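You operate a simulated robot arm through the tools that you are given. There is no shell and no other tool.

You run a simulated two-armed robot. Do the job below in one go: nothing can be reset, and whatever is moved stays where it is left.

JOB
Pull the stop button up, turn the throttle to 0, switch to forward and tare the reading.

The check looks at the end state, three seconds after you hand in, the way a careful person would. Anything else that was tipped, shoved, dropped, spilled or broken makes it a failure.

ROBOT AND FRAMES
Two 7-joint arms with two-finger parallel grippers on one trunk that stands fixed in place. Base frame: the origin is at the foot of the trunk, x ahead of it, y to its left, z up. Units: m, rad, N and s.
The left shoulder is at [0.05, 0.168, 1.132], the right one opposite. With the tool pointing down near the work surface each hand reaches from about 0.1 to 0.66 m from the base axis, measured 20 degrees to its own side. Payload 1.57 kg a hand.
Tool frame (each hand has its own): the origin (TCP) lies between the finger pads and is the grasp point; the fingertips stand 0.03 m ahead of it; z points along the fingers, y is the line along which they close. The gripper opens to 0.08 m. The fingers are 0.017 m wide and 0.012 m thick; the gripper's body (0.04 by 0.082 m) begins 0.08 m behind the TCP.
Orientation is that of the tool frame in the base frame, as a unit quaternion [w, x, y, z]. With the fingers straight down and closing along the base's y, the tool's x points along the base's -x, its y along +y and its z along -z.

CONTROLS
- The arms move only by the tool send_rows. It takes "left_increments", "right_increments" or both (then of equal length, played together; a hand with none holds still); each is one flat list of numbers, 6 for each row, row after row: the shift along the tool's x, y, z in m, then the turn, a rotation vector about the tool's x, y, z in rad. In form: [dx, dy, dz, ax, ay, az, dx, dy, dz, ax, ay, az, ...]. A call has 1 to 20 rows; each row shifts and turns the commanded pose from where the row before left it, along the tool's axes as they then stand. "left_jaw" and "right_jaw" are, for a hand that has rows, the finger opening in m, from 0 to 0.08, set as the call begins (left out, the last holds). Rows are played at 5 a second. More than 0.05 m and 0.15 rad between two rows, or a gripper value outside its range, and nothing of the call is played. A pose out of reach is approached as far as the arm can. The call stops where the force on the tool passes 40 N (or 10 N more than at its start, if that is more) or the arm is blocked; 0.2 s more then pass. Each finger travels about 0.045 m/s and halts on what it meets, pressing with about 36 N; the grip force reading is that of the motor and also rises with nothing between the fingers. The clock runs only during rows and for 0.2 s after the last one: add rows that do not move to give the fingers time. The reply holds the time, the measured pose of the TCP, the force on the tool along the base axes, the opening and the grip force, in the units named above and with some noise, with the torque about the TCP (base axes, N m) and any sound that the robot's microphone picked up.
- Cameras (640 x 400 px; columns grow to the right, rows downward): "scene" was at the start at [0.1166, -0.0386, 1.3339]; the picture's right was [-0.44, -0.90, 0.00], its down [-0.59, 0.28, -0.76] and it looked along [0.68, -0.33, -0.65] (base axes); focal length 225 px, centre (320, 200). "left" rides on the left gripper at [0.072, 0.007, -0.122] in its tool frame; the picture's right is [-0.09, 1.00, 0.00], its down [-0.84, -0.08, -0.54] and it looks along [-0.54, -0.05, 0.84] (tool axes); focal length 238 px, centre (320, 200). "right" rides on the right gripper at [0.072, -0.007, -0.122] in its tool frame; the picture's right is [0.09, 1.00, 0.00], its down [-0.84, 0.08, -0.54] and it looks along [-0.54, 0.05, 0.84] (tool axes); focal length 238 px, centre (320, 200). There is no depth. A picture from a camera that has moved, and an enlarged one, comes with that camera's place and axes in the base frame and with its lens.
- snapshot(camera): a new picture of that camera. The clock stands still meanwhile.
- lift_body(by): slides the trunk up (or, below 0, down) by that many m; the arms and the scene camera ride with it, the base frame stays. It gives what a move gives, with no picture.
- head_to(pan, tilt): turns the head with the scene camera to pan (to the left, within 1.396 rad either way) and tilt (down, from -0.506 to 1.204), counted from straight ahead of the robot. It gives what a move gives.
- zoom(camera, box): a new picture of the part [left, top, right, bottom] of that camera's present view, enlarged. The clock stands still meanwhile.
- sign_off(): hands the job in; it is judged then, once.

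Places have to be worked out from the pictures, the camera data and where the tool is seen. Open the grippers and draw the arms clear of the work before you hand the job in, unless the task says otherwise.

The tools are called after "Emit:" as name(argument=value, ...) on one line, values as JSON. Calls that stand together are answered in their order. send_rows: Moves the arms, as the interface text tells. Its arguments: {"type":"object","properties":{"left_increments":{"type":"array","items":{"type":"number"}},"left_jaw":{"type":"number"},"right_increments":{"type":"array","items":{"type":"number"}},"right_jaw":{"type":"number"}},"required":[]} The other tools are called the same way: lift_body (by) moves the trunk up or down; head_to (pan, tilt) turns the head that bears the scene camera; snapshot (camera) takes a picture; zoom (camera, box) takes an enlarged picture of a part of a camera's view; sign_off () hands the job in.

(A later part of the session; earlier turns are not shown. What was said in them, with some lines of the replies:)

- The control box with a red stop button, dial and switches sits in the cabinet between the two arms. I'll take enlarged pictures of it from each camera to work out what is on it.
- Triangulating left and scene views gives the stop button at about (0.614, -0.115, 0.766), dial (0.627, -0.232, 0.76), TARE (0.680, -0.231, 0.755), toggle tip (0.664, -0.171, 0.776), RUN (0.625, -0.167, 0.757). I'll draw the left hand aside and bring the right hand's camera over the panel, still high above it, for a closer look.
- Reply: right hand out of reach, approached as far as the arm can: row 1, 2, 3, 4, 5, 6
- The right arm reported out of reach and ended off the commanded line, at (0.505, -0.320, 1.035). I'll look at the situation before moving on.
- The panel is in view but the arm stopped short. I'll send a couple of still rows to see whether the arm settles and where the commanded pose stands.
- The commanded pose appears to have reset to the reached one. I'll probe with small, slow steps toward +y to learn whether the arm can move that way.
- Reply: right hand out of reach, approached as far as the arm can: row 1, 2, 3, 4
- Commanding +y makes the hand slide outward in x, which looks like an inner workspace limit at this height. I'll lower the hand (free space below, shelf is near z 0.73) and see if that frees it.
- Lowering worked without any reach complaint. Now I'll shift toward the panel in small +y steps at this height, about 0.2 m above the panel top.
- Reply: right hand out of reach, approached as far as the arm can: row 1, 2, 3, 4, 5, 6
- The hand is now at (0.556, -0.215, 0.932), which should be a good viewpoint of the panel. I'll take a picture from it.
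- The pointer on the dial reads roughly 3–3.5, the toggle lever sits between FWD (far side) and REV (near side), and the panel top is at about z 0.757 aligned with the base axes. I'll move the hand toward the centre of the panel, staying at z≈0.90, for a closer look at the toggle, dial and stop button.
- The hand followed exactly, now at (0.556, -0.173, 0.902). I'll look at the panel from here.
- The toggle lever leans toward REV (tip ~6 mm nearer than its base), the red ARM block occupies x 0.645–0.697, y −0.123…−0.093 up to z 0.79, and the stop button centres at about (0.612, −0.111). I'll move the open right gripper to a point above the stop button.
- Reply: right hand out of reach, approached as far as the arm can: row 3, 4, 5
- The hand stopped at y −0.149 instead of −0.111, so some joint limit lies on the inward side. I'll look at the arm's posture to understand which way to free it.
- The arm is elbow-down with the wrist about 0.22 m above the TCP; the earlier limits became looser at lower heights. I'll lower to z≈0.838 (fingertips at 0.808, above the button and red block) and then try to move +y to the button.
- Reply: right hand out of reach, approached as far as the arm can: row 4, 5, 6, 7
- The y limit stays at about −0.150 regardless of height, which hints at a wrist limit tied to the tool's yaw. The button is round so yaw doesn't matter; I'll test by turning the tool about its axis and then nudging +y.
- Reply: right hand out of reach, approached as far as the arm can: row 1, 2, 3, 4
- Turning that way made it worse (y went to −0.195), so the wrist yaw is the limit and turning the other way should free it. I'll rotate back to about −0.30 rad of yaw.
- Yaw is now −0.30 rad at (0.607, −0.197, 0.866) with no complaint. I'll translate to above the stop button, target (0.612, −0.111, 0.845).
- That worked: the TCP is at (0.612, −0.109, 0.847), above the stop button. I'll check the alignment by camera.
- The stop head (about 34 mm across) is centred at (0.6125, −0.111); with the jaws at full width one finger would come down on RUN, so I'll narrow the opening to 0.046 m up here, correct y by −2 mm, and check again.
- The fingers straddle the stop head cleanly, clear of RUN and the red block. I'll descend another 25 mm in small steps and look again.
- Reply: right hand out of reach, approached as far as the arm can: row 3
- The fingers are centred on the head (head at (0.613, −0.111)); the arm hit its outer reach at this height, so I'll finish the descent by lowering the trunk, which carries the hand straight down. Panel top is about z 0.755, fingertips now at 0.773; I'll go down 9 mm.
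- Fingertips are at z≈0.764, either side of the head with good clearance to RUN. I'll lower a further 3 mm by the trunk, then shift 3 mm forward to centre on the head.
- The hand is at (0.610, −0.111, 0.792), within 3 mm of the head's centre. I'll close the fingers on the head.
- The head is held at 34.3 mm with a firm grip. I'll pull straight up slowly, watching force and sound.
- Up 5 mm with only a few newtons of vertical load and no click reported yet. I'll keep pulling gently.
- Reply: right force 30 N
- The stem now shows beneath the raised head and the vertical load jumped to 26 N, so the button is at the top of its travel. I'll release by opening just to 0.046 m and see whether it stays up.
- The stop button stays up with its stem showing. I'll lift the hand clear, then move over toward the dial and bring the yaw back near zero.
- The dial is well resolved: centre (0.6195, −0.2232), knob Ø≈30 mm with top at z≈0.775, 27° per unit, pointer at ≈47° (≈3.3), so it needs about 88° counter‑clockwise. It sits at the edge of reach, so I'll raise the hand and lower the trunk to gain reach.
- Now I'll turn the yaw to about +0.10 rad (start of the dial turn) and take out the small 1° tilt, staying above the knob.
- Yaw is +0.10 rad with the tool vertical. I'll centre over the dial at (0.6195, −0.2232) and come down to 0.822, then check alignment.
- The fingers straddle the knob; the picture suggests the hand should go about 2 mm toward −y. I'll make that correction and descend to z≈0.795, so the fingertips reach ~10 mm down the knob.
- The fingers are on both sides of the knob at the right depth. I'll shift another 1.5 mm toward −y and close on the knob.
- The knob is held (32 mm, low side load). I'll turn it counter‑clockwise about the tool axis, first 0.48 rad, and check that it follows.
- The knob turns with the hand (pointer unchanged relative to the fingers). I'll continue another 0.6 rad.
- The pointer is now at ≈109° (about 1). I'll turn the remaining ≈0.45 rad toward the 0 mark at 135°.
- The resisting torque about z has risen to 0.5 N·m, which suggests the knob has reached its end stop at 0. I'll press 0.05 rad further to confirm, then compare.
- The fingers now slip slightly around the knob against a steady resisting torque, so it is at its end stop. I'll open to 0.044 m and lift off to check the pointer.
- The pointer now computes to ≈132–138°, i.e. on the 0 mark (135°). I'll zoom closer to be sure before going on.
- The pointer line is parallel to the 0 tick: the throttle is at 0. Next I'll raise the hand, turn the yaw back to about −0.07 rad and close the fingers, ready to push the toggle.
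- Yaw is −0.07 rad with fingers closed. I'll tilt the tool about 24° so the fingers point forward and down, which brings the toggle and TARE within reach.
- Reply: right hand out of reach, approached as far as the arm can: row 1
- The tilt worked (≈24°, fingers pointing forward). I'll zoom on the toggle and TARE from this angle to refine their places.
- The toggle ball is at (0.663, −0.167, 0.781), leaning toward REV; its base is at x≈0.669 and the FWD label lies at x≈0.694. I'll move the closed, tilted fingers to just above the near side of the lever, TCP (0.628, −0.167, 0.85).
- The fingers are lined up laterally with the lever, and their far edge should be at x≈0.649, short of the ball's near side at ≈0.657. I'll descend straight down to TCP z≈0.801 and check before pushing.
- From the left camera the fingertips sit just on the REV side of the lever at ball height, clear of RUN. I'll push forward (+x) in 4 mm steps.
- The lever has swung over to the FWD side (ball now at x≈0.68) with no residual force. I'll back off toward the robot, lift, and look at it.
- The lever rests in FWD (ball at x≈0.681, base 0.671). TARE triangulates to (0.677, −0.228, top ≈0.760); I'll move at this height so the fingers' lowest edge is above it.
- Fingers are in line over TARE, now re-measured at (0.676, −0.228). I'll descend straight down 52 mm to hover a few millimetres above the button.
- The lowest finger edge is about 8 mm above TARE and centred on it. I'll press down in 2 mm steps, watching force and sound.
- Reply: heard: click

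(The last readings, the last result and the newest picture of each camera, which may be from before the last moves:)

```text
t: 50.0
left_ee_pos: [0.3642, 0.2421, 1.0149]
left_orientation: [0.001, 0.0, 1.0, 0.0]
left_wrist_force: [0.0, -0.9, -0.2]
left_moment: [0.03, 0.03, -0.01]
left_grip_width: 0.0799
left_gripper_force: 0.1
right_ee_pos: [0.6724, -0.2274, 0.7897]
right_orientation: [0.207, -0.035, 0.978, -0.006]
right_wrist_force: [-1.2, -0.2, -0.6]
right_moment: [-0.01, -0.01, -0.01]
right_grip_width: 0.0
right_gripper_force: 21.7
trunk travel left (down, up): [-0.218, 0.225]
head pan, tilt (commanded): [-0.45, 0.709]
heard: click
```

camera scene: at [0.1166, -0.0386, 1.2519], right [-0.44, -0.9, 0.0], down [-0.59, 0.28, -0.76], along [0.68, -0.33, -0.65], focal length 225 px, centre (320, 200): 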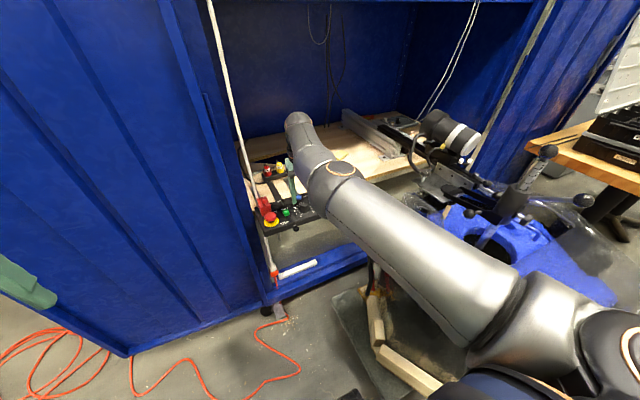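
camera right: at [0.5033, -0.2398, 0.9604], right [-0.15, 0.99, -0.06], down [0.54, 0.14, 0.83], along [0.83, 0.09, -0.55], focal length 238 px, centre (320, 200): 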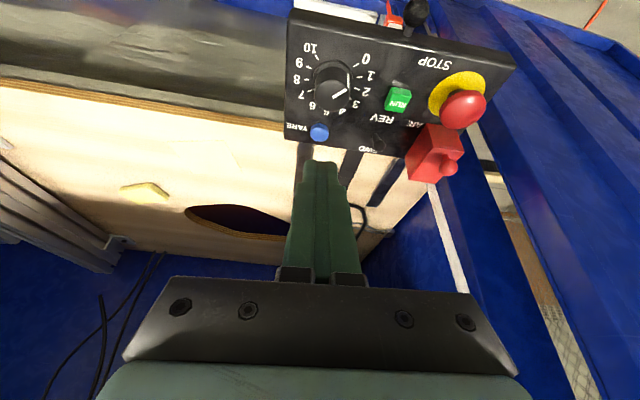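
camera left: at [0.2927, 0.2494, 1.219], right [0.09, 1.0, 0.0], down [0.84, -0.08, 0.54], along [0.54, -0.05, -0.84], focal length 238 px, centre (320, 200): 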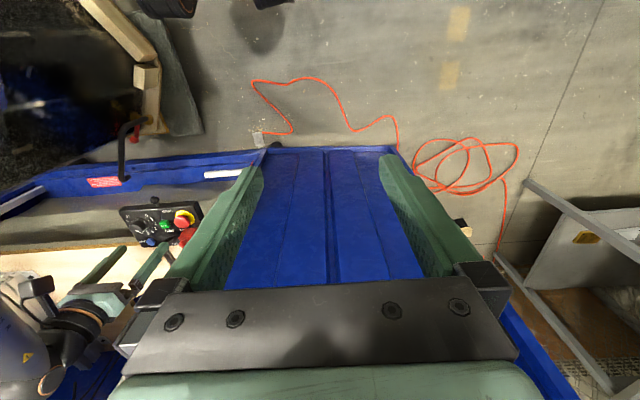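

A click was heard with the fingers at the button's height. I'll look to see the button's state.

Emit:
zoom(camera="right", box=[260, 90, 380, 190])

Emit:
zoom(camera="left", box=[105, 235, 165, 285])

```text
4.00 times, centred on (320, 140) of right
camera zoom: at [0.5584, -0.2378, 0.8742], right [-0.15, 0.99, -0.06], down [0.54, 0.14, 0.83], along [0.83, 0.09, -0.55], focal length 953 px, centre (320, 440)
```

zoom: 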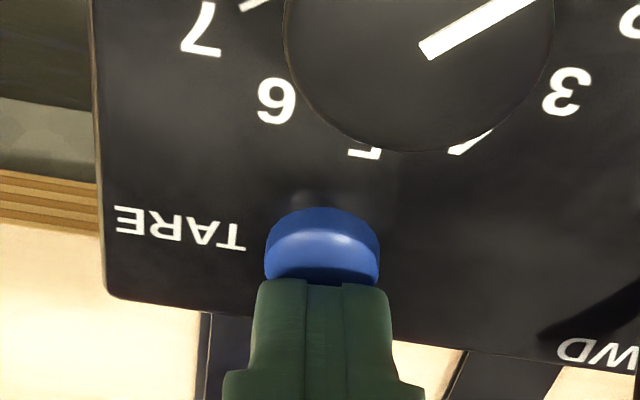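

```text
8.00 times, centred on (135, 260) of left
camera zoom: at [0.2926, 0.2495, 1.137], right [0.09, 1.0, 0.0], down [0.84, -0.08, 0.54], along [0.54, -0.05, -0.84], focal length 1907 px, centre (1800, -280)
```

zoom: 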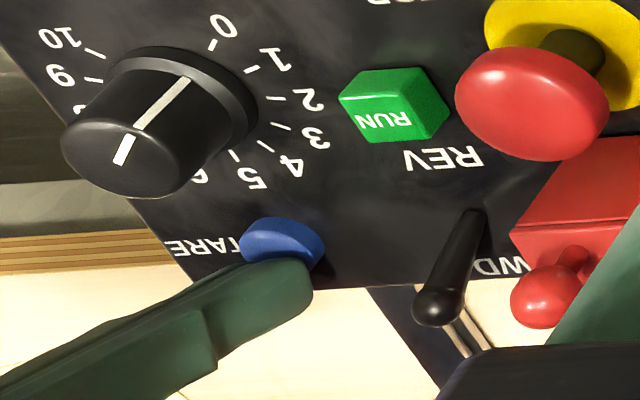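

The finger edge is touching the blue button. Force is still tiny, so I'll press 2–3 mm deeper, without releasing first, to be sure it is fully actuated.

Emit:
send_rows(right_increments=[0.0004, 0, 0.0009, 0, 0, 0, 0.0004, 0, 0.0009, 0, 0, 0, 0.0004, 0, 0.0009, 0, 0, 0, 0, 0, 0, 0, 0, 0])

Emit:
zoom(camera="left", box=[105, 235, 165, 285])

Emit:
zoom(camera="right", box=[260, 90, 380, 190])

```text
t: 51.0
left_ee_pos: [0.3648, 0.2417, 1.0147]
left_orientation: [0.0, -0.001, 1.0, 0.0]
left_wrist_force: [-0.6, 0.0, 0.0]
left_moment: [-0.03, 0.03, -0.02]
left_grip_width: 0.0798
left_gripper_force: 0.1
right_ee_pos: [0.6736, -0.2273, 0.7877]
right_orientation: [0.209, -0.035, 0.977, -0.006]
right_wrist_force: [-0.1, -0.7, 5.7]
right_moment: [-0.01, -0.02, -0.03]
right_grip_width: 0.0
right_gripper_force: 21.0
trunk travel left (down, up): [-0.218, 0.225]
head pan, tilt (commanded): [-0.45, 0.709]
```

```text
8.00 times, centred on (135, 260) of left
camera zoom: at [0.2922, 0.2496, 1.1371], right [0.09, 1.0, 0.0], down [0.84, -0.08, 0.54], along [0.54, -0.05, -0.84], focal length 1907 px, centre (1800, -280)
```

zoom: 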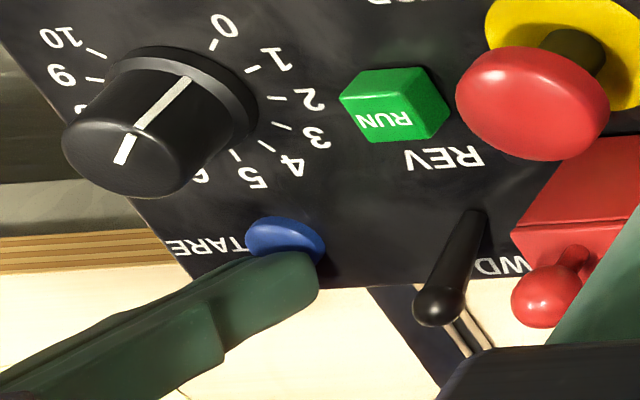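

```text
4.00 times, centred on (320, 140) of right
camera zoom: at [0.5583, -0.2378, 0.8716], right [-0.15, 0.99, -0.06], down [0.53, 0.14, 0.83], along [0.83, 0.09, -0.55], focal length 953 px, centre (320, 440)
```

zoom: 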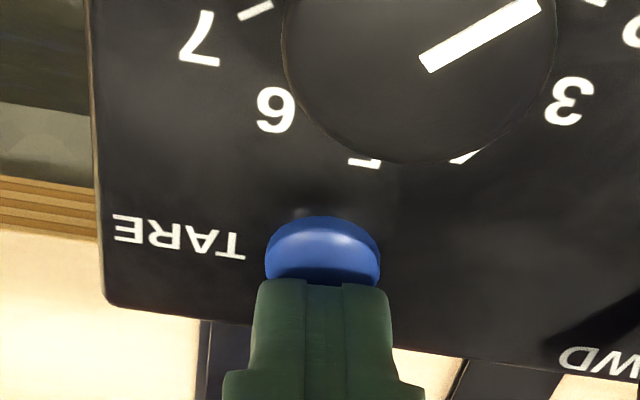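

The force rose to 5.7 N and the button is visibly fully depressed after its click. I'll release it by lifting straight up, then draw the hand back.

Emit:
send_rows(right_increments=[-0.0012, 0, -0.0027, 0, 0, 0, -0.0041, -0.0003, -0.0092, 0, 0, 0, -0.0041, -0.0003, -0.0092, 0, 0, 0, -0.0041, -0.0003, -0.0092, 0, 0, 0, -0.0041, -0.0003, -0.0092, 0, 0, 0, -0.0041, -0.0003, -0.0092, 0, 0, 0, -0.0041, -0.0003, -0.0092, 0, 0, 0, -0.0041, -0.0003, -0.0092, 0, 0, 0, 0, 0, 0, 0, 0, 0])

Emit:
zoom(camera="left", box=[85, 215, 205, 295])

Emit:
snapshot(camera="right")

```text
t: 53.0
left_ee_pos: [0.3662, 0.242, 1.0152]
left_orientation: [0.002, 0.0, 1.0, 0.0]
left_wrist_force: [0.3, 0.1, -0.4]
left_moment: [0.0, -0.03, -0.01]
left_grip_width: 0.0798
left_gripper_force: 0.2
right_ee_pos: [0.6736, -0.2278, 0.8627]
right_orientation: [0.207, -0.035, 0.978, -0.006]
right_wrist_force: [0.2, 0.0, 0.2]
right_moment: [-0.01, 0.03, 0.0]
right_grip_width: 0.0001
right_gripper_force: 21.5
trunk travel left (down, up): [-0.218, 0.225]
head pan, tilt (commanded): [-0.45, 0.709]
```

```text
5.00 times, centred on (145, 255) of left
camera zoom: at [0.2927, 0.2495, 1.137], right [0.09, 1.0, 0.0], down [0.84, -0.08, 0.54], along [0.54, -0.05, -0.84], focal length 1192 px, centre (1195, -75)
```

zoom: 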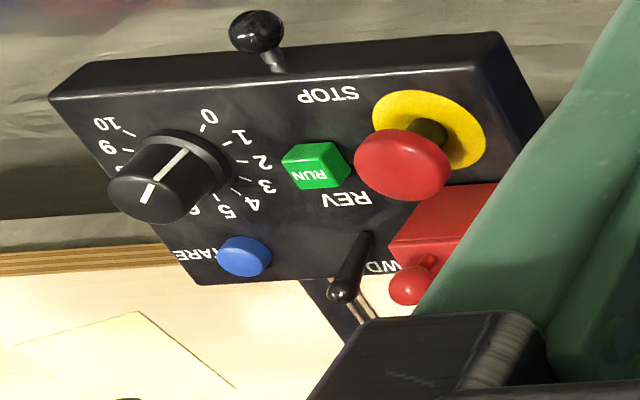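

```text
taken
camera right: at [0.5584, -0.2387, 0.9452], right [-0.15, 0.99, -0.06], down [0.54, 0.13, 0.83], along [0.83, 0.09, -0.55], focal length 238 px, centre (320, 200)
```

right: 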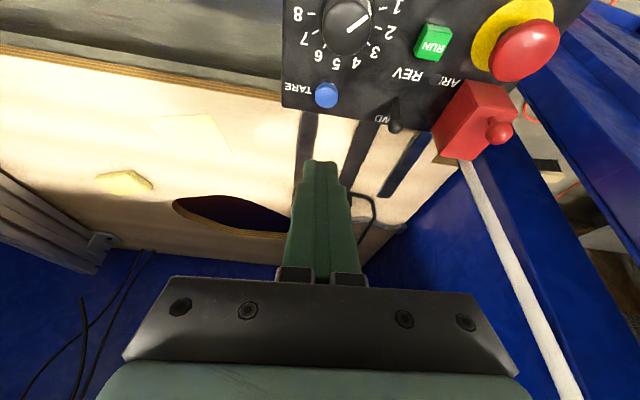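

All four controls look right: stop head up with stem visible, pointer on 0, lever at FWD, TARE back up after its click. I'll raise the trunk back to its starting height, lifting the arms well clear of the panel.

Emit:
lift_body(by=0.082)

Emit:
send_rows(right_increments=[0.0184, -0.0137, -0.0077, 0, 0, 0, 0.0184, -0.0137, -0.0077, 0, 0, 0, 0.0184, -0.0137, -0.0077, 0, 0, 0, 0.0184, -0.0137, -0.0077, 0, 0, 0, 0.0184, -0.0137, -0.0077, 0, 0, 0, 0.0184, -0.0137, -0.0077, 0, 0, 0, 0, 0, 0, 0, 0, 0], right_jaw=0.08)

```text
t: 54.2
left_ee_pos: [0.3646, 0.242, 1.097]
left_orientation: [0.001, 0.0, 1.0, 0.001]
left_wrist_force: [-0.1, 0.2, 0.3]
left_moment: [-0.01, 0.0, 0.0]
left_grip_width: 0.08
left_gripper_force: 0.1
right_ee_pos: [0.6721, -0.2288, 0.9443]
right_orientation: [0.208, -0.035, 0.977, -0.006]
right_wrist_force: [0.2, 0.1, 0.2]
right_moment: [-0.02, -0.03, 0.02]
right_grip_width: 0.0002
right_gripper_force: 21.3
trunk travel left (down, up): [-0.3, 0.143]
head pan, tilt (commanded): [-0.45, 0.709]
```

```text
t: 55.8
left_ee_pos: [0.3637, 0.2424, 1.0969]
left_orientation: [0.002, 0.0, 1.0, 0.001]
left_wrist_force: [0.2, 0.7, -0.4]
left_moment: [-0.04, 0.02, 0.0]
left_grip_width: 0.08
left_gripper_force: 0.1
right_ee_pos: [0.5559, -0.3188, 0.9417]
right_orientation: [0.207, -0.035, 0.978, -0.005]
right_wrist_force: [-0.1, -0.1, 0.0]
right_moment: [0.01, 0.0, 0.01]
right_grip_width: 0.0798
right_gripper_force: 0.0
trunk travel left (down, up): [-0.3, 0.143]
head pan, tilt (commanded): [-0.45, 0.709]
```

The right hand is open and clear at (0.556, −0.319, 0.942). I'll bring it a bit farther back and up, then inspect the panel one last time.

Emit:
send_rows(right_increments=[0.0184, -0.0137, -0.0077, 0, 0, 0, 0.0184, -0.0137, -0.0077, 0, 0, 0, 0.0184, -0.0137, -0.0077, 0, 0, 0, 0.0184, -0.0137, -0.0077, 0, 0, 0, 0, 0, 0, 0, 0, 0])

Emit:
zoom(camera="scene", box=[240, 170, 340, 260])

Emit:
zoom(camera="left", box=[90, 170, 230, 280])

Emit:
snapshot(camera="scene")

Emit:
snapshot(camera="right")

```text
t: 57.0
left_ee_pos: [0.3657, 0.2416, 1.0967]
left_orientation: [0.001, 0.0, 1.0, 0.0]
left_wrist_force: [-0.2, -0.8, 0.1]
left_moment: [0.0, -0.01, 0.03]
left_grip_width: 0.0801
left_gripper_force: 0.1
right_ee_pos: [0.4825, -0.3765, 0.9433]
right_orientation: [0.208, -0.035, 0.977, -0.007]
right_wrist_force: [0.3, -0.2, -0.4]
right_moment: [-0.02, 0.0, -0.04]
right_grip_width: 0.0802
right_gripper_force: 0.1
trunk travel left (down, up): [-0.3, 0.143]
head pan, tilt (commanded): [-0.45, 0.709]
```

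```text
4.44 times, centred on (290, 215) of scene
camera zoom: at [0.1166, -0.0387, 1.3339], right [-0.44, -0.9, 0.0], down [-0.59, 0.28, -0.76], along [0.68, -0.33, -0.65], focal length 1002 px, centre (453, 133)
```

zoom: 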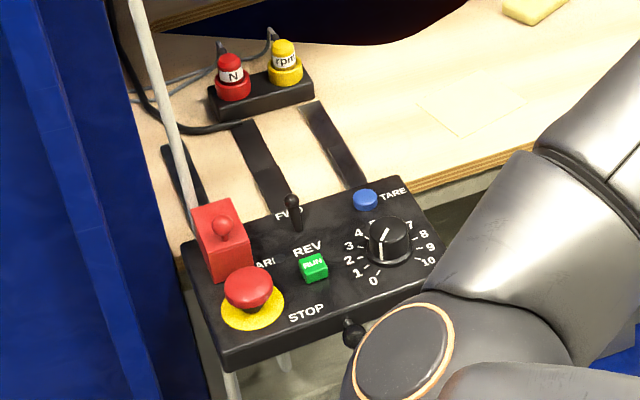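

```text
3.64 times, centred on (160, 225) of left
camera zoom: at [0.2927, 0.2494, 1.219], right [0.09, 1.0, 0.0], down [0.84, -0.08, 0.54], along [0.54, -0.05, -0.84], focal length 867 px, centre (902, 109)
```

zoom: 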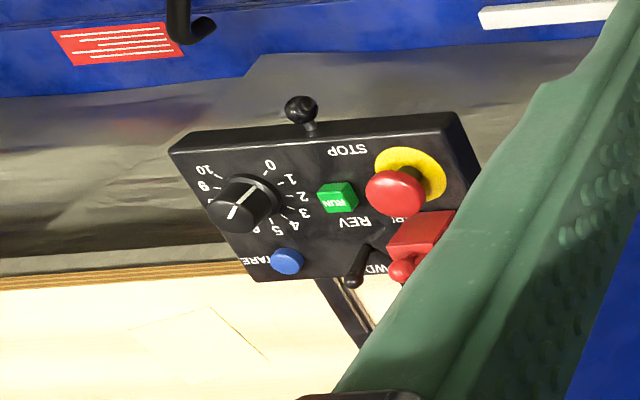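

```text
taken
camera scene: at [0.1166, -0.0387, 1.3339], right [-0.44, -0.9, 0.0], down [-0.59, 0.28, -0.76], along [0.68, -0.33, -0.65], focal length 225 px, centre (320, 200)
```

scene: 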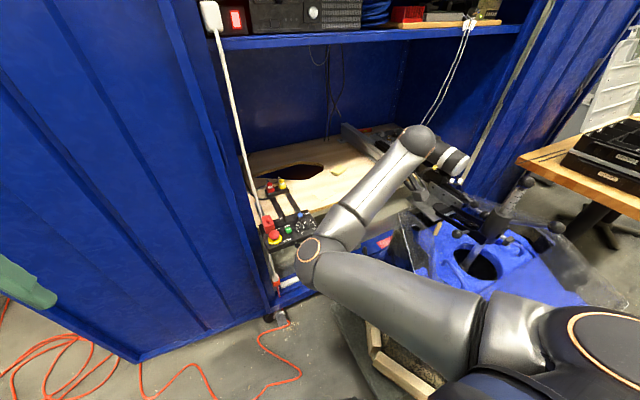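

```text
taken
camera right: at [0.3678, -0.3867, 1.0263], right [-0.15, 0.99, -0.06], down [0.54, 0.13, 0.83], along [0.83, 0.09, -0.55], focal length 238 px, centre (320, 200)
```

right: 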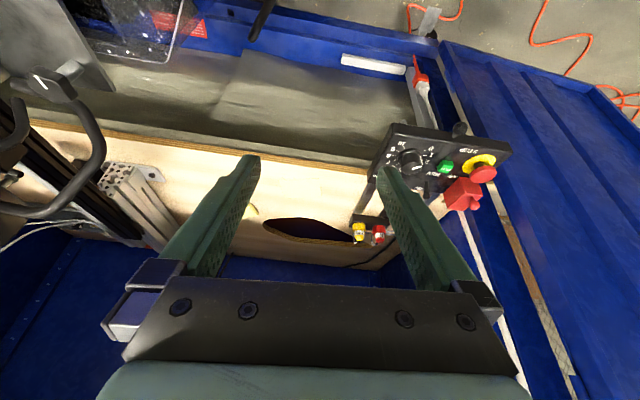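

The final view confirms: stop head raised, pointer on 0, lever at FWD, TARE released after its click, and the plugs, red ARM block and everything else are where they were. Both grippers are open and clear, so I hand the job in.

Emit:
sign_off()

```text
The job is handed in.
```

I finished all four steps and handed the job in. I haven't seen the result of the check.

- **Stop button:** pulled up. The stem shows under the head, and it stayed up after I let go.
- **Throttle:** turned to its end stop. The pointer lines up with the 0 mark.
- **Direction:** the lever is at FWD and stayed there after I backed off.
- **Tare:** I pressed TARE all the way down. It clicked, then came back up when I released it. No display was in view, so I couldn't confirm the reading itself shows zero.

In the last pictures nothing else on or near the panel had moved. Both grippers are open and clear of the work.
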